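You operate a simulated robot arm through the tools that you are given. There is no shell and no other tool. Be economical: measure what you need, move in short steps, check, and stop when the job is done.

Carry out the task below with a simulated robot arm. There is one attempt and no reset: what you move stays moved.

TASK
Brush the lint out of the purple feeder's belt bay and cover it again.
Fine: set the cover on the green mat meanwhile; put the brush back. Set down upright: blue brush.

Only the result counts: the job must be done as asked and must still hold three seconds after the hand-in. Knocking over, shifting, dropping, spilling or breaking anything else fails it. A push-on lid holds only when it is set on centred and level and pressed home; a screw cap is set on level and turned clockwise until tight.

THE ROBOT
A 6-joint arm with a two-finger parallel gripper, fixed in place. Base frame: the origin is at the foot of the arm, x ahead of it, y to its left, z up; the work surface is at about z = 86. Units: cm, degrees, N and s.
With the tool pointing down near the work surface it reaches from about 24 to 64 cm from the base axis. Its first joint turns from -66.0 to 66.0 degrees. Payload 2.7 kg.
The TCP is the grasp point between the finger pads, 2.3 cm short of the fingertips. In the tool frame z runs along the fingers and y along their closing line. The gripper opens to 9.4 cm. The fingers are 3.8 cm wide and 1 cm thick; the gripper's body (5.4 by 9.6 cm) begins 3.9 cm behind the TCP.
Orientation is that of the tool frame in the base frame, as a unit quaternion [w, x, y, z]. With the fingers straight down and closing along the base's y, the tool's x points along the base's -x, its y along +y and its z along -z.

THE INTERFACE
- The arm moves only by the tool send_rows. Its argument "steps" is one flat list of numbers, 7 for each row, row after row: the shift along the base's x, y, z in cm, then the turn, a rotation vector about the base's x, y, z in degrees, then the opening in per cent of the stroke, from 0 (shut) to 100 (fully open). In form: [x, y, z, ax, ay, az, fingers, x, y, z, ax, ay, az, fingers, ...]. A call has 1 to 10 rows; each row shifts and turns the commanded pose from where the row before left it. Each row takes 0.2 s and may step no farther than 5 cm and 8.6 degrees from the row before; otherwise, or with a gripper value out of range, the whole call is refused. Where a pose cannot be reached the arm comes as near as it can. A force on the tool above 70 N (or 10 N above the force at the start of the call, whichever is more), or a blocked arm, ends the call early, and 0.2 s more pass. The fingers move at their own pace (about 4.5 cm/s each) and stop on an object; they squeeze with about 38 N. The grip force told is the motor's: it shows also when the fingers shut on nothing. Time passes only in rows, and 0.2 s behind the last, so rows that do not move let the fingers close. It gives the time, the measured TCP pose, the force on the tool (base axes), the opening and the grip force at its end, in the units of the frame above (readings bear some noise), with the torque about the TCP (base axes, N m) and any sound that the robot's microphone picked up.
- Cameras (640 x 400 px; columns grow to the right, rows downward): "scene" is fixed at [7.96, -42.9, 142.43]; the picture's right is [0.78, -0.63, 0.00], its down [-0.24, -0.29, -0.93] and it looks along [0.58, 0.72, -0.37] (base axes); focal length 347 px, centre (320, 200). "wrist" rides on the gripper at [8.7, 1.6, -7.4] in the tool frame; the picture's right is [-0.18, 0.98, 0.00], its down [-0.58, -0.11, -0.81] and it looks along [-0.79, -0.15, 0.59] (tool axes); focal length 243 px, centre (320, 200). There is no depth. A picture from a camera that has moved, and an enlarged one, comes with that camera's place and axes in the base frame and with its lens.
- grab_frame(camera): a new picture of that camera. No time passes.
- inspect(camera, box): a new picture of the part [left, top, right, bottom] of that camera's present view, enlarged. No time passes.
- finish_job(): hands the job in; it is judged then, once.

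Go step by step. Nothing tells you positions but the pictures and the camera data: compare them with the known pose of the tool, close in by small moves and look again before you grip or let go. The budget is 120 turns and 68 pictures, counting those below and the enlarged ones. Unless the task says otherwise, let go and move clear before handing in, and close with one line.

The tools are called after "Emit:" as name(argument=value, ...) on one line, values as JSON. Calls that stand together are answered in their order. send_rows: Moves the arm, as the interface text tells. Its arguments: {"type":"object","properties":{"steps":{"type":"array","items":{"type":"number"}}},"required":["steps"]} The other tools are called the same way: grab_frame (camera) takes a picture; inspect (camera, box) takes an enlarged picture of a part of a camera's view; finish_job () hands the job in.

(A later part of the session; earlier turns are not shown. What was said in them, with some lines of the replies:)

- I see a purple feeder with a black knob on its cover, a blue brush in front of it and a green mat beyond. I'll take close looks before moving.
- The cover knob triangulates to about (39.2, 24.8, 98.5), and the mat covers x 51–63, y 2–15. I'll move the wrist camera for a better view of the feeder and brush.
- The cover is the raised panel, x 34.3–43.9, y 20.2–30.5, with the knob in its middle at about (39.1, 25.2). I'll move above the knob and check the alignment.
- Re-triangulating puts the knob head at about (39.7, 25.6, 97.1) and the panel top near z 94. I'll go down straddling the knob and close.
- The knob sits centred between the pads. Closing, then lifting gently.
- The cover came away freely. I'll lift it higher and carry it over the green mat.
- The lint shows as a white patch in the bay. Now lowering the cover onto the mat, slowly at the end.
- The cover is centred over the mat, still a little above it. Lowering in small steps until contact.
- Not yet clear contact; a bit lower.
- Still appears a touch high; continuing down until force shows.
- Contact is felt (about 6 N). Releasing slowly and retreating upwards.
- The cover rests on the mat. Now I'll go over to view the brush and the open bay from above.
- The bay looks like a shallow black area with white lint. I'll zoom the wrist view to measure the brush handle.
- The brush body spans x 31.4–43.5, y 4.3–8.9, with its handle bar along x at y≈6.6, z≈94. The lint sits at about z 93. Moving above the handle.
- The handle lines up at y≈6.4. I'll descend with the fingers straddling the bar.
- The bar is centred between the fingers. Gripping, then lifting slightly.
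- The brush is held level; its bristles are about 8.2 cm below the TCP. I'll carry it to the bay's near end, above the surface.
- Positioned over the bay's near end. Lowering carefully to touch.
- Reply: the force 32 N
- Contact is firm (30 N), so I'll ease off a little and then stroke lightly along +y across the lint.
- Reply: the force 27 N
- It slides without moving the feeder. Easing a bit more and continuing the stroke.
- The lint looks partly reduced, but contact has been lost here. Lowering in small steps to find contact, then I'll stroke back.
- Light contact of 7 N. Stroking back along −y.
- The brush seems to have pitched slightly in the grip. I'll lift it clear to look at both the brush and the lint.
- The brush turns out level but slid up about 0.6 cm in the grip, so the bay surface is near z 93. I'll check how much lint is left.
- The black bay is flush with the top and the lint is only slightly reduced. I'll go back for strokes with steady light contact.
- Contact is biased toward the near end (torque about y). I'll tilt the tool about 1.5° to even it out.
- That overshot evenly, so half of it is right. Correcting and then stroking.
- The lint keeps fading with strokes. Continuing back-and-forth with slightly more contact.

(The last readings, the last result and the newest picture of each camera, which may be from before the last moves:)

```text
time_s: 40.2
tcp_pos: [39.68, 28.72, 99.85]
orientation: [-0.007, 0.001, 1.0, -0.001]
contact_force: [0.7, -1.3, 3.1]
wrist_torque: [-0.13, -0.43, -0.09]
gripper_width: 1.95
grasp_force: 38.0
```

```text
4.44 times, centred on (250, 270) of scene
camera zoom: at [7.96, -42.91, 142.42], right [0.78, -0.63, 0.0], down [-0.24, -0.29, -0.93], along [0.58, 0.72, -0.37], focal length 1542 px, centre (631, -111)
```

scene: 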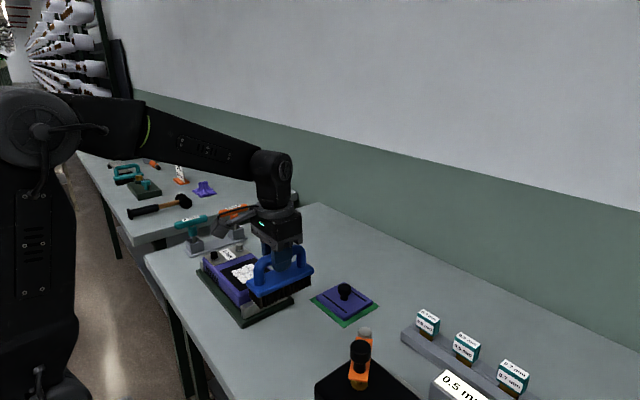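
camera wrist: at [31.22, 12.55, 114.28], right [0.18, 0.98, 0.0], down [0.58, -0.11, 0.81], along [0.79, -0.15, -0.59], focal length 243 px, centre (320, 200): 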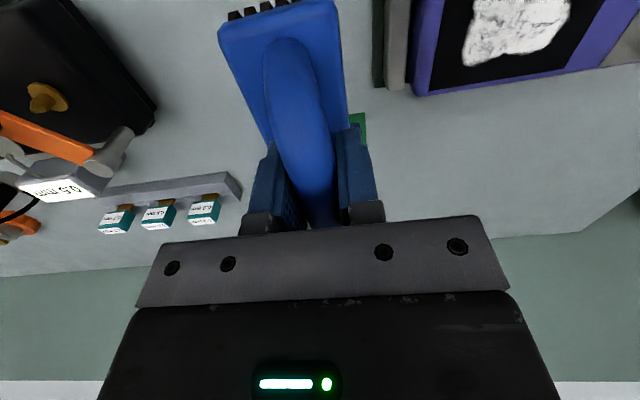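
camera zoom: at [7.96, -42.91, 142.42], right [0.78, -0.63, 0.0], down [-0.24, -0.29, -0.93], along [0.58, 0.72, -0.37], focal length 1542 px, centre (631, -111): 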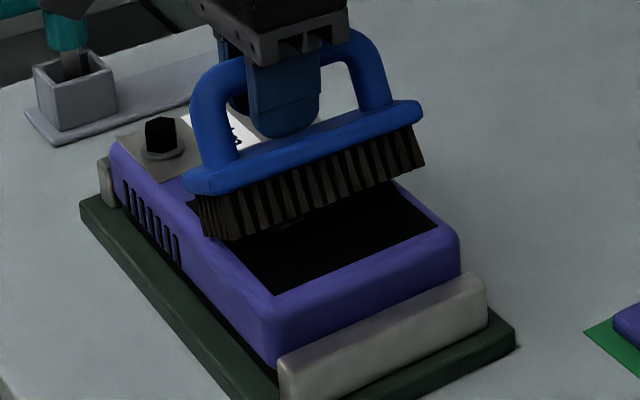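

The visible part of the bay is now clear. I'll lift and move the brush back over its place, then check the whole bay.

Emit:
send_rows(steps=[0, 0, 3, 0, 0, 0, 0, 0, 0, 4, 0, 0, 0, 0, -0.4, -4.5, 0, 0, 0, 0, 0, -0.5, -4.5, 0, 0, 0, 0, 0, -0.5, -4.5, 0, 0, 0, 0, 0, -0.5, -4.5, 0, 0, 0, 0, 0, -0.4, -4.3, 0, 0, 0, 0, 0, 0, 0, 0, 0, 0, 0, 0])

Emit:
inspect(camera="scene", box=[190, 225, 330, 365])

Emit:
grab_frame(camera="wrist")

```text
time_s: 42.0
tcp_pos: [37.88, 6.41, 106.99]
orientation: [-0.005, 0.0, 1.0, 0.0]
contact_force: [1.0, 0.2, -2.4]
wrist_torque: [0.04, 0.0, -0.06]
gripper_width: 1.89
grasp_force: 37.7
```

```text
2.86 times, centred on (260, 295) of scene
camera zoom: at [7.96, -42.9, 142.43], right [0.78, -0.63, 0.0], down [-0.24, -0.29, -0.93], along [0.58, 0.72, -0.37], focal length 991 px, centre (491, -71)
```

zoom: 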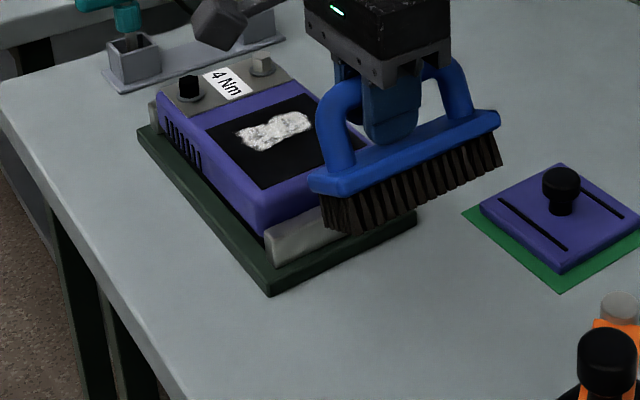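

```text
27 pictures are left
camera wrist: at [29.3, 7.93, 114.52], right [0.18, 0.98, 0.0], down [0.59, -0.11, 0.8], along [0.79, -0.15, -0.6], focal length 243 px, centre (320, 200)
```

wrist: 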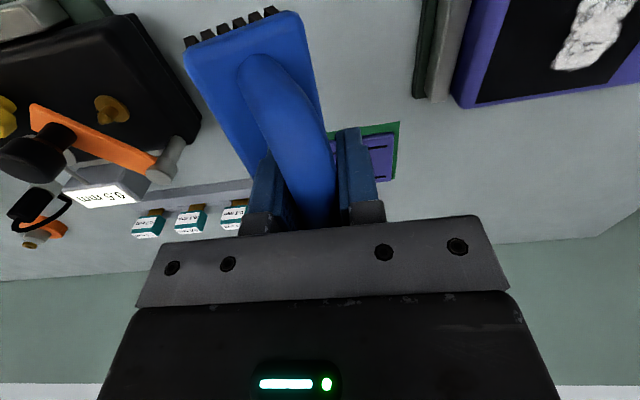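

Half of the lint remains (y≈26–29.5), and the brush seems to have rolled about its handle in the grip. Looking closer at it.

Emit:
inspect(camera="scene", box=[245, 230, 315, 290])

```text
6.67 times, centred on (280, 260) of scene
camera zoom: at [7.96, -42.9, 142.43], right [0.78, -0.63, 0.0], down [-0.24, -0.29, -0.93], along [0.58, 0.72, -0.37], focal length 2312 px, centre (587, -200)
```

zoom: 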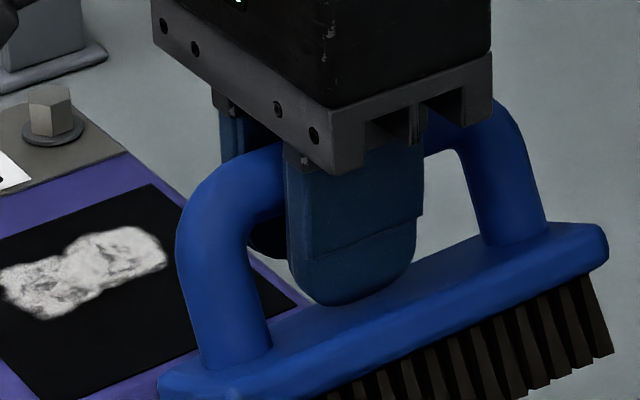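

The brush has rolled roughly 20° about its handle and slid up in the grip. I'll tilt the hand to level it, then set it down on its place and regrasp.

Emit:
send_rows(steps=[0, 0, 0, 7, 0, 0, 0, 0, 0, 0, 7, 0, 0, 0, 0, 0, 0, 6, 0, 0, 0, 0, 0, -2, 0, 0, 0, 0, 0, 0, 0, 0, 0, 0, 0])

Emit:
inspect(camera="scene", box=[225, 230, 335, 330])

Emit:
grab_frame(camera="wrist")

```text
time_s: 43.2
tcp_pos: [37.63, 6.48, 105.01]
orientation: [-0.005, 0.0, 0.985, 0.174]
contact_force: [0.5, 0.8, -1.9]
wrist_torque: [0.02, 0.02, -0.01]
gripper_width: 1.92
grasp_force: 37.5
```

```text
4.00 times, centred on (280, 280) of scene
camera zoom: at [7.97, -42.9, 142.43], right [0.78, -0.63, 0.0], down [-0.24, -0.29, -0.93], along [0.58, 0.72, -0.37], focal length 1387 px, centre (480, -120)
```

zoom: 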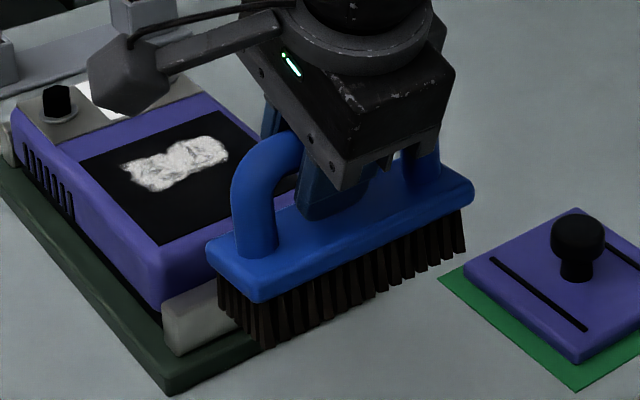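

```text
24 pictures are left
camera wrist: at [29.07, 5.37, 112.69], right [0.18, 0.92, 0.34], down [0.59, -0.38, 0.71], along [0.79, 0.07, -0.61], focal length 243 px, centre (320, 200)
```

wrist: 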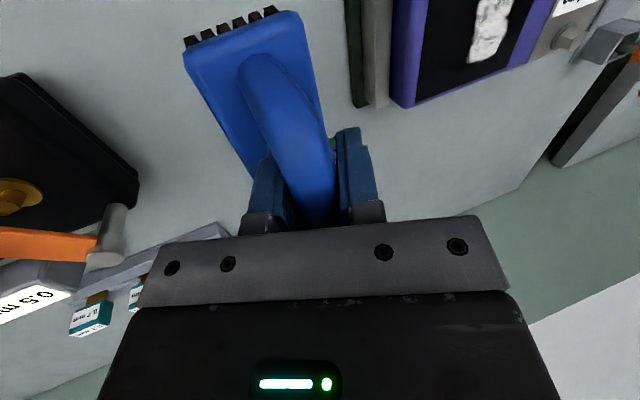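

The brush is close to level now. Lowering it toward its original spot, slowly at the end.

Emit:
send_rows(steps=[-0.4, 0.5, -3, 0, 0, 0, 0, 0, 0, -3, 0, 0, 0, 0, 0, 0, -3, 0, 0, 0, 0, 0, 0, -1.5, 0, 0, 0, 0, 0, 0, 0, 0, 0, 0, 0])

Emit:
inspect(camera="scene", box=[225, 260, 335, 370])

```text
time_s: 44.4
tcp_pos: [37.13, 7.03, 94.62]
orientation: [-0.006, 0.0, 0.985, 0.174]
contact_force: [0.4, -0.5, -1.5]
wrist_torque: [-0.01, 0.03, -0.01]
gripper_width: 1.93
grasp_force: 38.1
```

```text
3.64 times, centred on (280, 315) of scene
camera zoom: at [7.97, -42.9, 142.43], right [0.78, -0.63, 0.0], down [-0.24, -0.29, -0.93], along [0.58, 0.72, -0.37], focal length 1261 px, centre (466, -218)
```

zoom: 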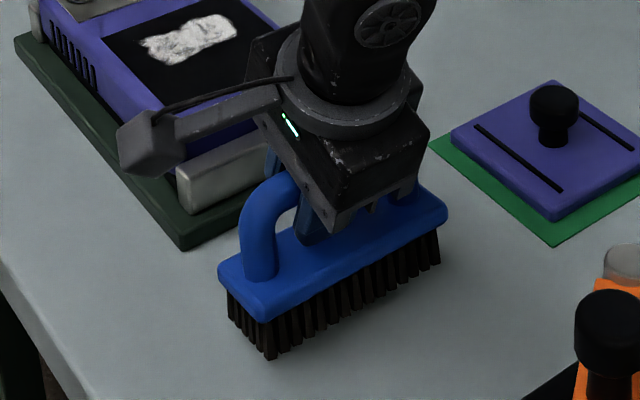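

Emit:
send_rows(steps=[0, 0, -0.5, 0, 0, 0, 0, 0, 0, -0.5, 0, 0, 0, 0, 0, 0, -0.3, 0, 0, 0, 0, 0, 0, 0, 0, 0, 0, 0])

```text
time_s: 45.4
tcp_pos: [37.26, 6.99, 93.2]
orientation: [-0.005, -0.001, 0.985, 0.173]
contact_force: [0.3, 0.6, -1.2]
wrist_torque: [-0.02, 0.03, -0.01]
gripper_width: 1.93
grasp_force: 38.0
```

Emit:
send_rows(steps=[0, 0, -0.3, 0, 0, 0, 0, 0, 0, -0.2, 0, 0, 0, 0, 0, 0, 0, 0, 0, 0, 0])

```text
time_s: 46.2
tcp_pos: [37.11, 7.01, 92.99]
orientation: [-0.006, 0.0, 0.985, 0.174]
contact_force: [-3.2, -1.8, 10.2]
wrist_torque: [0.06, 0.59, 0.07]
gripper_width: 1.93
grasp_force: 38.4
```

Set down with light contact. I'll release by a small amount first, then back out along the tilted tool axis.

Emit:
send_rows(steps=[0, 0, 0.05, 0, 0, 0, 27, 0, 0, 0, 0, 0, 0, 27, 0, -0.17, 0.47, 0, 0, 0, 32, 0, -0.34, 0.94, 0, 0, 0, 36, 0, 0, 0, 0, 0, 0, 36])

Emit:
inspect(camera="scene", box=[225, 260, 335, 370])

```text
time_s: 47.4
tcp_pos: [37.03, 6.46, 94.23]
orientation: [-0.006, -0.002, 0.985, 0.174]
contact_force: [0.4, 0.1, 0.6]
wrist_torque: [0.0, 0.01, 0.0]
gripper_width: 3.36
grasp_force: 0.1
```

```text
3.64 times, centred on (280, 315) of scene
camera zoom: at [7.96, -42.9, 142.43], right [0.78, -0.63, 0.0], down [-0.24, -0.29, -0.93], along [0.58, 0.72, -0.37], focal length 1261 px, centre (466, -218)
```

zoom: 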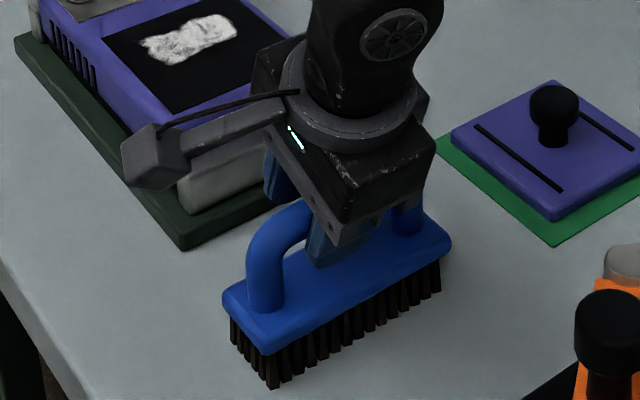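

The brush stands upright near its spot. I'll back out, straighten the tool, and check alignment for a fresh grasp.

Emit:
send_rows(steps=[0, -0.7, 1.9, 0, 0, 0, 40, 0, -0.7, 1.9, 0, 0, 0, 50, 0, 0, 3, 0, 0, 0, 65, 0.1, 0.4, 0, -7, 0, 0, 65, 0.1, 0.3, 0, -7, 0, 0, 65, 0, 0.3, 0, -6, -0.75, 0, 65, 0, 0, 0, 0, 0, 0, 65])

Emit:
grab_frame(camera="wrist")

```text
time_s: 49.0
tcp_pos: [37.24, 6.06, 101.1]
orientation: [0.001, 0.0, 1.0, -0.001]
contact_force: [-0.4, -0.2, -0.3]
wrist_torque: [-0.02, -0.01, -0.01]
gripper_width: 6.13
grasp_force: 0.1
```

```text
21 pictures are left
camera wrist: at [28.54, 7.57, 108.55], right [0.18, 0.98, 0.0], down [0.58, -0.11, 0.81], along [0.79, -0.15, -0.59], focal length 243 px, centre (320, 200)
```

wrist: 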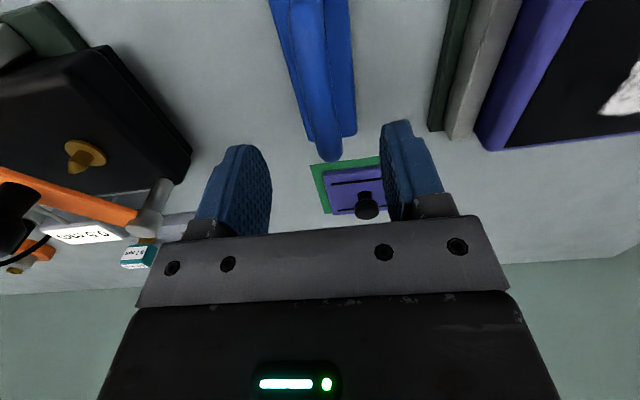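

Aligned as before. Descending to regrasp the handle.

Emit:
send_rows(steps=[0, 0, -3, 0, 0, 0, 65, 0, 0, -3, 0, 0, 0, 65, 0, 0, -1.3, 0, 0, 0, 65, 0, 0, 0, 0, 0, 0, 0, 0, 0, 0, 0, 0, 0, 0, 0, 0, 0, 0, 0, 0, 0, 0, 0, 0, 0, 0, 0, 0])

```text
time_s: 50.6
tcp_pos: [37.11, 5.91, 93.98]
orientation: [0.001, 0.0, 1.0, 0.0]
contact_force: [-0.4, -0.5, -0.3]
wrist_torque: [-0.02, 0.02, 0.02]
gripper_width: 1.89
grasp_force: 37.7
```

Regrasped. Carrying the brush over the far half of the bay.

Emit:
send_rows(steps=[0, 0, 3, 0, 0, 0, 0, 0, 0, 4, 0, 0, 0, 0, 0, 0, 4, 0, 0, 0, 0, 0.6, 4.6, 0, 0, 0, 0, 0, 0.6, 4.7, 0, 0, 0, 0, 0, 0.6, 4.7, 0, 0, 0, 0, 0, 0.5, 4.7, 0, 0, 0, 0, 0, 0.5, 4.5, 0, 0, 0, 0, 0, 0, 0, -3.3, 0, 0, 0, 0, 0, 0, 0, 0, 0, 0, 0])

Emit:
send_rows(steps=[0, 0, -0.3, 0, 0, 0, 0, 0, 0, -0.2, 0, 0, 0, 0, 0, 0, 0, 0, 0, 0, 0])

```text
time_s: 52.8
tcp_pos: [40.17, 29.21, 101.57]
orientation: [0.001, 0.0, 1.0, 0.001]
contact_force: [-0.1, -0.1, -1.4]
wrist_torque: [0.0, 0.02, 0.02]
gripper_width: 1.91
grasp_force: 37.6
```

```text
time_s: 53.6
tcp_pos: [40.15, 29.21, 100.99]
orientation: [0.001, 0.0, 1.0, 0.0]
contact_force: [0.0, -0.1, -1.3]
wrist_torque: [-0.01, 0.0, 0.02]
gripper_width: 1.87
grasp_force: 38.4
```

Emit:
send_rows(steps=[-0.3, 0, -0.15, 0, 0, 0, 0, 0, 0, 0, 0, 0, 0, 0])

Emit:
send_rows(steps=[0, 0, -0.1, 0, 0, 0, 0, 0, 0, 0, 0, 0, 0, 0])

```text
time_s: 54.2
tcp_pos: [39.75, 29.26, 100.92]
orientation: [0.0, 0.0, 1.0, 0.0]
contact_force: [0.1, 0.1, -1.1]
wrist_torque: [-0.03, -0.01, -0.01]
gripper_width: 1.91
grasp_force: 38.3
```

```text
time_s: 54.8
tcp_pos: [39.88, 29.33, 100.92]
orientation: [0.002, 0.001, 1.0, 0.0]
contact_force: [-3.9, -4.4, 11.9]
wrist_torque: [0.04, 0.55, 0.12]
gripper_width: 1.89
grasp_force: 37.4
```

Contact found. Stroking in −y then +y with light contact, checking force.

Emit:
send_rows(steps=[0, -0.8, 0.03, 0, 0, 0, 0, 0, -0.8, 0, 0, 0, 0, 0, 0, -0.8, 0, 0, 0, 0, 0, 0, -0.8, 0, 0, 0, 0, 0, 0, -0.8, 0, 0, 0, 0, 0])

Emit:
send_rows(steps=[0, 0.8, 0, 0, 0, 0, 0, 0, 0.8, 0, 0, 0, 0, 0, 0, 0.8, 0, 0, 0, 0, 0, 0, 0.8, 0, 0, 0, 0, 0, 0, 0.8, 0, 0, 0, 0, 0])

Emit:
send_rows(steps=[0, -0.8, 0, 0, 0, 0, 0, 0, -0.8, 0, 0, 0, 0, 0, 0, -0.8, 0, 0, 0, 0, 0, 0, -0.8, 0, 0, 0, 0, 0, 0, -0.8, 0, 0, 0, 0, 0, 0, -0.8, 0, 0, 0, 0, 0, 0, -0.8, 0, 0, 0, 0, 0])

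Emit:
inspect(camera="wrist", box=[240, 0, 560, 200])

```text
time_s: 56.0
tcp_pos: [39.94, 25.4, 100.9]
orientation: [0.002, 0.0, 1.0, 0.0]
contact_force: [-0.3, 7.4, 19.3]
wrist_torque: [0.13, 0.53, -0.15]
gripper_width: 1.89
grasp_force: 37.6
```

```text
time_s: 57.2
tcp_pos: [39.57, 29.23, 100.71]
orientation: [0.0, 0.001, 1.0, -0.001]
contact_force: [2.4, -2.1, 3.2]
wrist_torque: [-0.18, -0.52, -0.05]
gripper_width: 1.92
grasp_force: 37.9
```

```text
time_s: 58.8
tcp_pos: [39.78, 23.83, 100.86]
orientation: [0.001, 0.0, 1.0, 0.0]
contact_force: [0.6, -0.7, -1.8]
wrist_torque: [0.04, 0.04, 0.02]
gripper_width: 1.91
grasp_force: 37.8
```

```text
2.00 times, centred on (400, 100) of wrist
camera zoom: at [31.06, 25.31, 108.25], right [0.18, 0.98, 0.0], down [0.58, -0.11, 0.81], along [0.79, -0.15, -0.59], focal length 485 px, centre (160, 400)
```

zoom: 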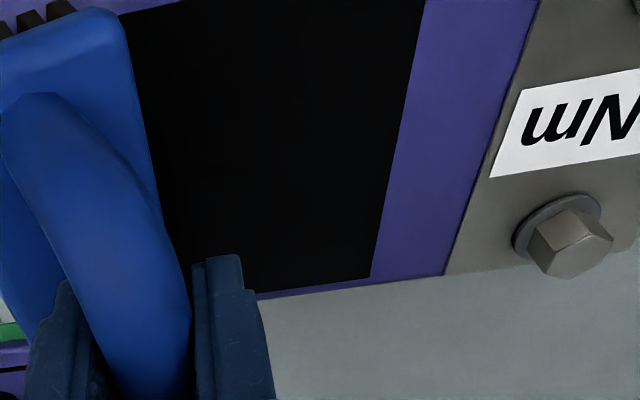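

The far half is now clear. Lifting and moving back above the brush's place to check the whole bay.

Emit:
send_rows(steps=[0, 0, 3, 0, 0, 0, 0, 0, 0, 4, 0, 0, 0, 0, -0.6, -4.4, 0, 0, 0, 0, 0, -0.6, -4.4, 0, 0, 0, 0, 0, -0.6, -4.4, 0, 0, 0, 0, 0, -0.6, -4.4, 0, 0, 0, 0, 0, 0, 0, 0, 0, 0, 0, 0])

Emit:
inspect(camera="scene", box=[190, 225, 330, 335])

Emit:
grab_frame(camera="wrist")

```text
time_s: 60.4
tcp_pos: [37.33, 5.7, 107.89]
orientation: [0.002, -0.001, 1.0, 0.0]
contact_force: [0.3, -1.0, -1.9]
wrist_torque: [0.03, 0.02, -0.01]
gripper_width: 1.9
grasp_force: 38.1
```

```text
3.64 times, centred on (260, 280) of scene
camera zoom: at [7.96, -42.9, 142.43], right [0.78, -0.63, 0.0], down [-0.24, -0.29, -0.93], along [0.58, 0.72, -0.37], focal length 1261 px, centre (538, -91)
```

zoom: 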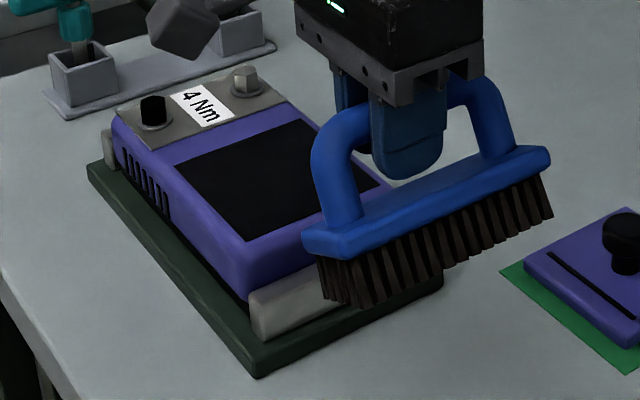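

```text
18 pictures are left
camera wrist: at [28.65, 7.28, 115.29], right [0.18, 0.98, 0.0], down [0.58, -0.11, 0.81], along [0.79, -0.15, -0.59], focal length 243 px, centre (320, 200)
```

wrist: 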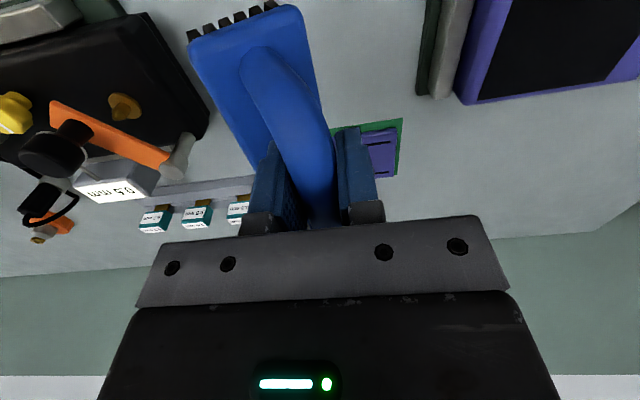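

The bay is fully clean and the feeder hasn't moved. The brush has rolled about 13° in the grip, so I'll tilt the hand to level it and lower it home.

Emit:
send_rows(steps=[-0.3, 0.5, -2, 7, 0, 0, 0, 0, 0, -3, 6, 0, 0, 0, 0, 0, -4, 0, 0, 0, 0, 0, 0, -2.5, 0, 0, 0, 0, 0, 0, 0, 0, 0, 0, 0])

Emit:
inspect(camera="scene", box=[225, 260, 335, 370])

Emit:
grab_frame(camera="wrist")

```text
time_s: 61.6
tcp_pos: [37.04, 6.6, 96.16]
orientation: [0.001, 0.0, 0.993, 0.114]
contact_force: [0.6, 0.4, -1.4]
wrist_torque: [0.02, 0.02, -0.03]
gripper_width: 1.88
grasp_force: 38.1
```

```text
3.64 times, centred on (280, 315) of scene
camera zoom: at [7.97, -42.9, 142.43], right [0.78, -0.63, 0.0], down [-0.24, -0.29, -0.93], along [0.58, 0.72, -0.37], focal length 1261 px, centre (466, -218)
```

zoom: 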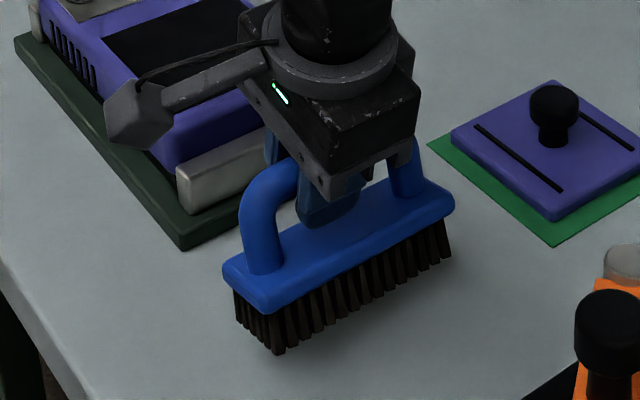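

```text
16 pictures are left
camera wrist: at [28.39, 6.49, 103.81], right [0.18, 0.96, 0.22], down [0.58, -0.29, 0.76], along [0.79, -0.01, -0.61], focal length 243 px, centre (320, 200)
```

wrist: 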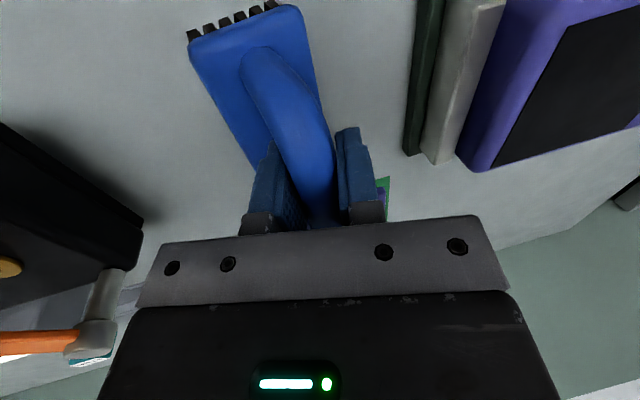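

Still a few degrees of roll left; adding 6° and lowering.

Emit:
send_rows(steps=[0, 0.1, -0.8, 6, 0, 0, 0, 0, 0, -0.5, 0, 0, 0, 0, 0, 0, 0, 0, 0, 0, 0])

Emit:
inspect(camera="scene", box=[225, 260, 335, 370])

```text
time_s: 62.4
tcp_pos: [37.1, 6.62, 94.96]
orientation: [0.002, 0.0, 0.986, 0.164]
contact_force: [0.1, 0.6, -0.6]
wrist_torque: [-0.03, 0.0, -0.01]
gripper_width: 1.91
grasp_force: 38.2
```

```text
3.64 times, centred on (280, 315) of scene
camera zoom: at [7.97, -42.9, 142.43], right [0.78, -0.63, 0.0], down [-0.24, -0.29, -0.93], along [0.58, 0.72, -0.37], focal length 1261 px, centre (466, -218)
```

zoom: 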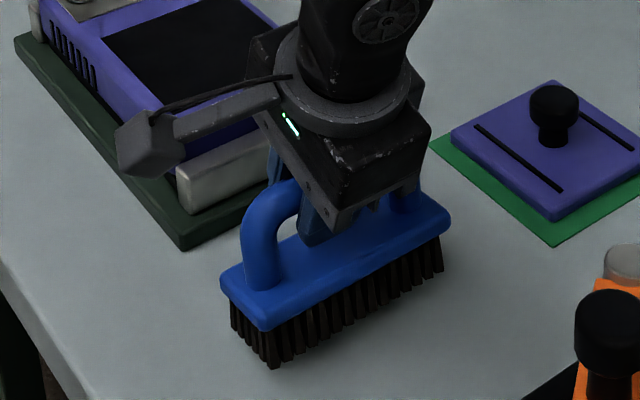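

Emit:
send_rows(steps=[0, 0, -0.4, 2, 0, 0, 0, 0, 0, -0.3, 0, 0, 0, 0, 0, 0, -0.2, 0, 0, 0, 0, 0, 0, 0, 0, 0, 0, 0])

```text
time_s: 63.4
tcp_pos: [36.96, 6.73, 94.11]
orientation: [0.001, 0.0, 0.983, 0.182]
contact_force: [0.7, 0.7, -1.4]
wrist_torque: [-0.01, 0.03, -0.02]
gripper_width: 1.89
grasp_force: 37.7
```

Emit:
send_rows(steps=[0, 0, -0.2, 0, 0, 0, 0, 0, 0, -0.15, 0, 0, 0, 0, 0, 0, 0, 0, 0, 0, 0])

```text
time_s: 64.2
tcp_pos: [37.23, 6.72, 93.84]
orientation: [0.002, 0.001, 0.983, 0.183]
contact_force: [-0.6, -0.7, -1.8]
wrist_torque: [-0.01, 0.01, 0.0]
gripper_width: 1.9
grasp_force: 38.1
```

Emit:
send_rows(steps=[0, 0, -0.15, 0, 0, 0, 0, 0, 0, -0.1, 0, 0, 0, 0, 0, 0, 0, 0, 0, 0, 0])

```text
time_s: 65.0
tcp_pos: [37.03, 6.62, 93.63]
orientation: [0.001, 0.0, 0.983, 0.182]
contact_force: [-6.3, -4.7, 21.5]
wrist_torque: [0.08, 0.79, 0.11]
gripper_width: 1.88
grasp_force: 37.7
```

Firm contact. Easing a hair, releasing gently and backing out along the tool axis.

Emit:
send_rows(steps=[0, 0, 0.12, 0, 0, 0, 0, 0, 0, 0, 0, 0, 0, 27, 0, 0, 0, 0, 0, 0, 27, 0, -0.18, 0.47, 0, 0, 0, 32, 0, -0.36, 0.94, 0, 0, 0, 36, 0, -0.7, 1.9, 0, 0, 0, 42, 0, -0.7, 1.9, 0, 0, 0, 50, 0, 0, 4, 0, 0, 0, 50, 0, 0, 4, 0, 0, 0, 50])

Emit:
inspect(camera="scene", box=[225, 260, 335, 370])

```text
time_s: 67.0
tcp_pos: [36.93, 4.54, 106.92]
orientation: [0.001, -0.001, 0.983, 0.182]
contact_force: [0.2, 0.3, -0.4]
wrist_torque: [0.02, 0.01, 0.0]
gripper_width: 4.67
grasp_force: 0.1
```

```text
3.64 times, centred on (280, 315) of scene
camera zoom: at [7.96, -42.9, 142.43], right [0.78, -0.63, 0.0], down [-0.24, -0.29, -0.93], along [0.58, 0.72, -0.37], focal length 1261 px, centre (466, -218)
```

zoom: 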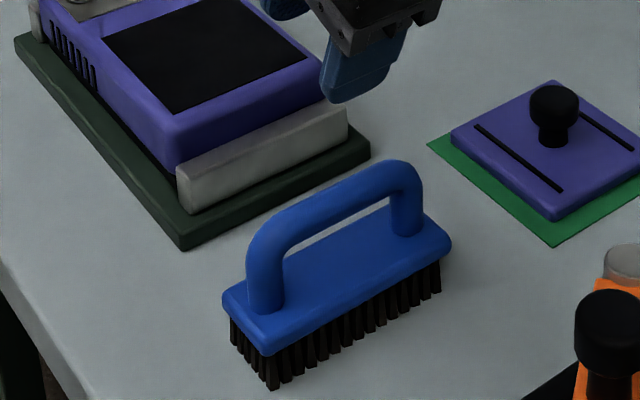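

The brush is upright within a few millimetres of its original spot. Now straightening the tool and moving over the cover's knob at about (56.9, 8.8).

Emit:
send_rows(steps=[2.5, 0.6, 0, -7, 0, 0, 65, 2.5, 0.6, 0, -7, 0, 0, 65, 2.5, 0.6, 0, -7, 0, 0, 65, 4, 0.8, 0, 0, 0, 0, 65, 4, 0.8, -1, 0, 0, 0, 65, 4.4, 0.85, -2, 0, 0, 0, 65, 0, 0, -4, 0, 0, 0, 65, 0, 0, 0, 0, 0, 0, 65])

Emit:
grab_frame(camera="wrist")

```text
time_s: 68.8
tcp_pos: [56.68, 9.01, 99.66]
orientation: [0.001, 0.001, 1.0, 0.0]
contact_force: [-0.1, -0.3, 0.8]
wrist_torque: [0.03, 0.03, -0.01]
gripper_width: 6.12
grasp_force: 0.2
```

```text
13 pictures are left
camera wrist: at [48.08, 10.51, 107.1], right [0.18, 0.98, 0.0], down [0.58, -0.11, 0.81], along [0.79, -0.15, -0.59], focal length 243 px, centre (320, 200)
```

wrist: 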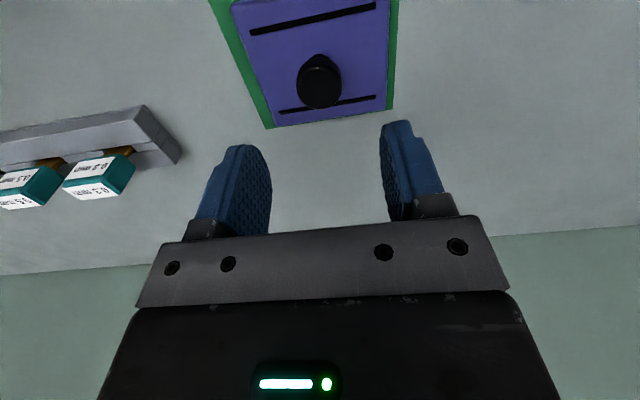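

The knob is at about (57.0, 8.8). Descending and gripping it at the same height as before.

Emit:
send_rows(steps=[0.25, -0.15, -3, 0, 0, 0, 65, 0, 0, -3, 0, 0, 0, 65, 0, 0, -2.4, 0, 0, 0, 65, 0, 0, -0.95, 0, 0, 0, 65, 0, 0, 0, 0, 0, 0, 65, 0, 0, 0, 0, 0, 0, 0, 0, 0, 0, 0, 0, 0, 0, 0, 0, 0, 0, 0, 0, 0])

```text
time_s: 70.6
tcp_pos: [56.9, 8.84, 90.68]
orientation: [0.001, 0.0, 1.0, 0.001]
contact_force: [-0.3, -0.6, 0.5]
wrist_torque: [-0.01, 0.01, -0.03]
gripper_width: 3.29
grasp_force: 38.1
```

Gripped. Lifting and carrying the cover back over the bay.

Emit:
send_rows(steps=[0, 0, 3, 0, 0, 0, 0, 0, 0, 5, 0, 0, 0, 0, 0, 0, 5, 0, 0, 0, 0, 0, 0, 3, 0, 0, 0, 0, -3.4, 3.3, 0, 0, 0, 0, 0, -3.4, 3.3, 0, 0, 0, 0, 0, -3.5, 3.4, 0, 0, 0, 0, 0, -3.5, 3.4, 0, 0, 0, 0, 0, -3.5, 3.35, 0, 0, 0, 0, 0, 0, 0, -3, 0, 0, 0, 0])

Emit:
send_rows(steps=[0, 0, -3, 0, 0, 0, 0, 0, 0, 0, 0, 0, 0, 0])

Emit:
inspect(camera="scene", box=[190, 215, 320, 335])

Emit:
grab_frame(camera="wrist")

```text
time_s: 72.8
tcp_pos: [39.94, 25.56, 103.81]
orientation: [0.001, 0.0, 1.0, -0.001]
contact_force: [-0.3, 1.0, -0.5]
wrist_torque: [0.02, 0.03, 0.01]
gripper_width: 3.3
grasp_force: 37.5
```

```text
time_s: 73.4
tcp_pos: [39.94, 25.54, 100.76]
orientation: [0.001, -0.001, 1.0, -0.001]
contact_force: [0.7, 0.1, -0.8]
wrist_torque: [0.01, -0.01, -0.01]
gripper_width: 3.28
grasp_force: 38.1
```

```text
3.33 times, centred on (255, 275) of scene
camera zoom: at [7.97, -42.9, 142.43], right [0.78, -0.63, 0.0], down [-0.24, -0.29, -0.93], along [0.58, 0.72, -0.37], focal length 1156 px, centre (537, -50)
```

zoom: 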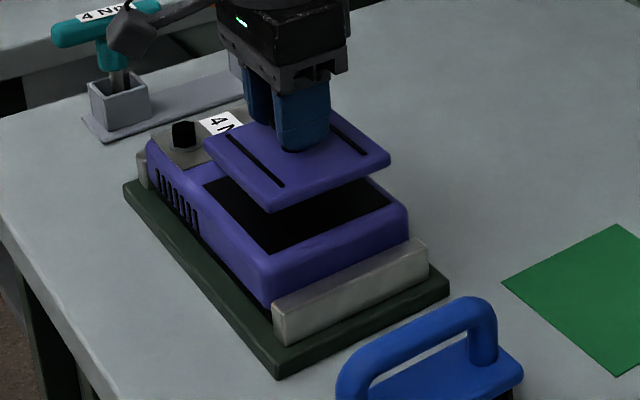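

```text
11 pictures are left
camera wrist: at [31.21, 27.02, 108.14], right [0.18, 0.98, 0.0], down [0.58, -0.11, 0.81], along [0.79, -0.15, -0.59], focal length 243 px, centre (320, 200)
```

wrist: 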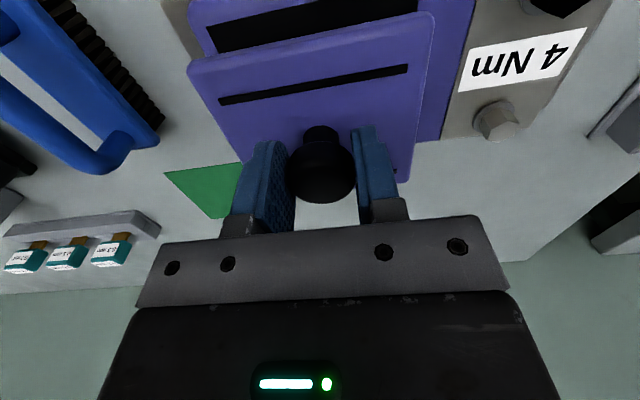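

Nearly aligned; shifting x by −0.3 to match the original TCP pose (39.6, 25.6) and lowering to just above the seat.

Emit:
send_rows(steps=[-0.3, 0.04, -1.2, 0, 0, 0, 0, 0, 0, -0.8, 0, 0, 0, 0, 0, 0, 0, 0, 0, 0, 0])

Emit:
inspect(camera="scene", box=[200, 230, 300, 310])

Emit:
inspect(camera="wrist", box=[160, 0, 480, 200])

```text
time_s: 74.2
tcp_pos: [39.81, 25.6, 98.57]
orientation: [0.001, 0.0, 1.0, 0.001]
contact_force: [0.1, -0.2, -0.1]
wrist_torque: [0.01, -0.03, 0.01]
gripper_width: 3.3
grasp_force: 37.9
```

```text
5.00 times, centred on (250, 270) of scene
camera zoom: at [7.97, -42.9, 142.43], right [0.78, -0.63, 0.0], down [-0.24, -0.29, -0.93], along [0.58, 0.72, -0.37], focal length 1734 px, centre (670, -150)
```

zoom: 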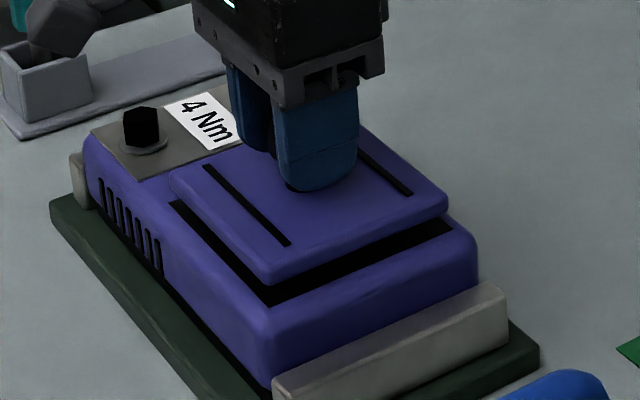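

```text
2.00 times, centred on (320, 100) of wrist
camera zoom: at [31.0, 27.14, 105.98], right [0.18, 0.98, 0.0], down [0.58, -0.11, 0.81], along [0.79, -0.15, -0.59], focal length 485 px, centre (320, 400)
```

zoom: 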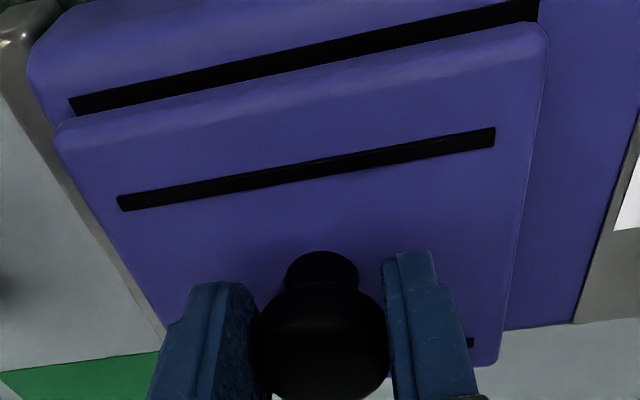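

Well aligned. Lowering in small steps until it seats.

Emit:
send_rows(steps=[-0.1, 0, -0.4, 0, 0, 0, 0, 0, 0, -0.3, 0, 0, 0, 0, 0, 0, -0.15, 0, 0, 0, 0, 0, 0, 0, 0, 0, 0, 0])

Emit:
inspect(camera="scene", box=[200, 230, 300, 310])

```text
time_s: 75.2
tcp_pos: [39.57, 25.65, 97.57]
orientation: [0.002, 0.001, 1.0, 0.0]
contact_force: [-0.4, 0.1, 2.4]
wrist_torque: [-0.14, 0.11, 0.0]
gripper_width: 3.31
grasp_force: 37.9
```

```text
5.00 times, centred on (250, 270) of scene
camera zoom: at [7.96, -42.9, 142.43], right [0.78, -0.63, 0.0], down [-0.24, -0.29, -0.93], along [0.58, 0.72, -0.37], focal length 1734 px, centre (670, -150)
```

zoom: 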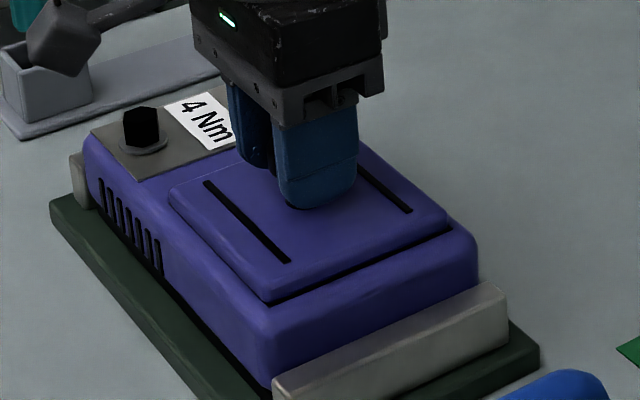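

It has touched the seat in the original position. Pressing home gently.

Emit:
send_rows(steps=[0, 0, -0.1, 0, 0, 0, 0, 0, 0, -0.1, 0, 0, 0, 0, 0, 0, 0, 0, 0, 0, 0])

```text
time_s: 76.0
tcp_pos: [39.69, 25.71, 97.6]
orientation: [0.003, 0.0, 1.0, 0.0]
contact_force: [-8.2, -4.7, 26.7]
wrist_torque: [-0.3, 0.47, -0.03]
gripper_width: 3.29
grasp_force: 38.3
```

Firmly seated (27 N). Relaxing, opening and retreating up.

Emit:
send_rows(steps=[0, 0, 0.15, 0, 0, 0, 0, 0, 0, 0, 0, 0, 0, 40, 0, 0, 0, 0, 0, 0, 60, 0, 0, 0, 0, 0, 0, 65, 0, 0, 2, 0, 0, 0, 65, 0, 0, 3, 0, 0, 0, 65, 0, 0, 4, 0, 0, 0, 65])

Emit:
inspect(camera="scene", box=[190, 225, 320, 335])

Emit:
inspect(camera="wrist", box=[160, 0, 480, 200])

```text
time_s: 77.6
tcp_pos: [39.5, 25.52, 106.36]
orientation: [0.001, 0.0, 1.0, -0.001]
contact_force: [0.0, 1.1, 0.9]
wrist_torque: [0.01, -0.02, 0.01]
gripper_width: 6.09
grasp_force: 0.1
```

```text
3.64 times, centred on (255, 280) of scene
camera zoom: at [7.96, -42.9, 142.43], right [0.78, -0.63, 0.0], down [-0.24, -0.29, -0.93], along [0.58, 0.72, -0.37], focal length 1261 px, centre (556, -91)
```

zoom: 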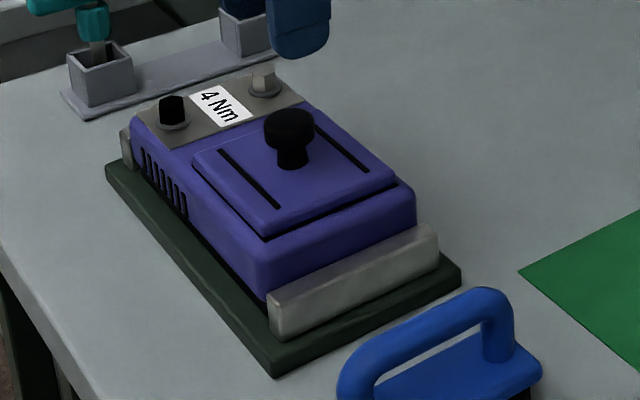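

```text
2.00 times, centred on (320, 100) of wrist
camera zoom: at [30.84, 27.11, 113.9], right [0.18, 0.98, 0.0], down [0.58, -0.11, 0.81], along [0.79, -0.15, -0.59], focal length 485 px, centre (320, 400)
```

zoom: 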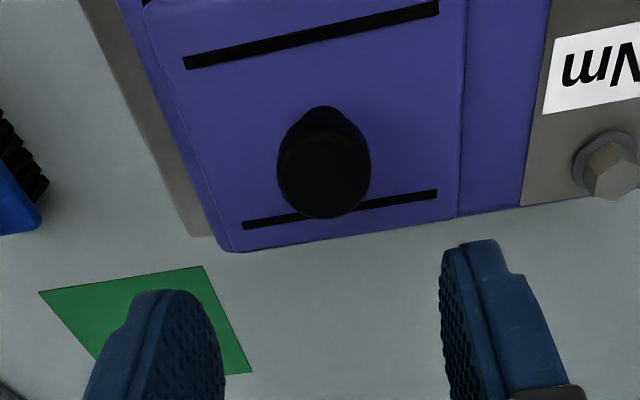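

The cover sits exactly as in the starting picture. One last look at the whole scene before handing in.

Emit:
send_rows(steps=[-2, -1, 4, 0, 0, 0, 65, 0, 0, 4, 0, 0, 0, 65])

Emit:
grab_frame(camera="scene")

```text
time_s: 78.2
tcp_pos: [37.4, 24.36, 114.39]
orientation: [0.0, 0.001, 1.0, -0.001]
contact_force: [0.3, -0.2, -0.1]
wrist_torque: [0.04, -0.01, 0.0]
gripper_width: 6.1
grasp_force: 0.1
```

```text
5 pictures are left
```

scene: 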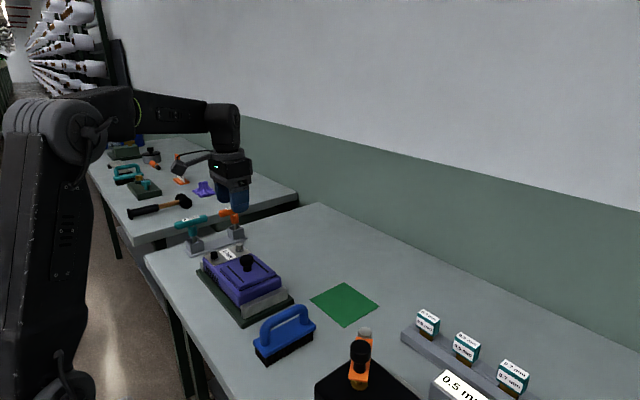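

The bay is clean, the cover is seated, the brush stands upright at its place, and the arm is clear. Handing in.

Emit:
finish_job()

```text
The job is handed in.
```

The purple feeder's belt bay is brushed clear of lint, its cover is back on and pressed down, and the blue brush stands upright within a few millimetres of where it was.
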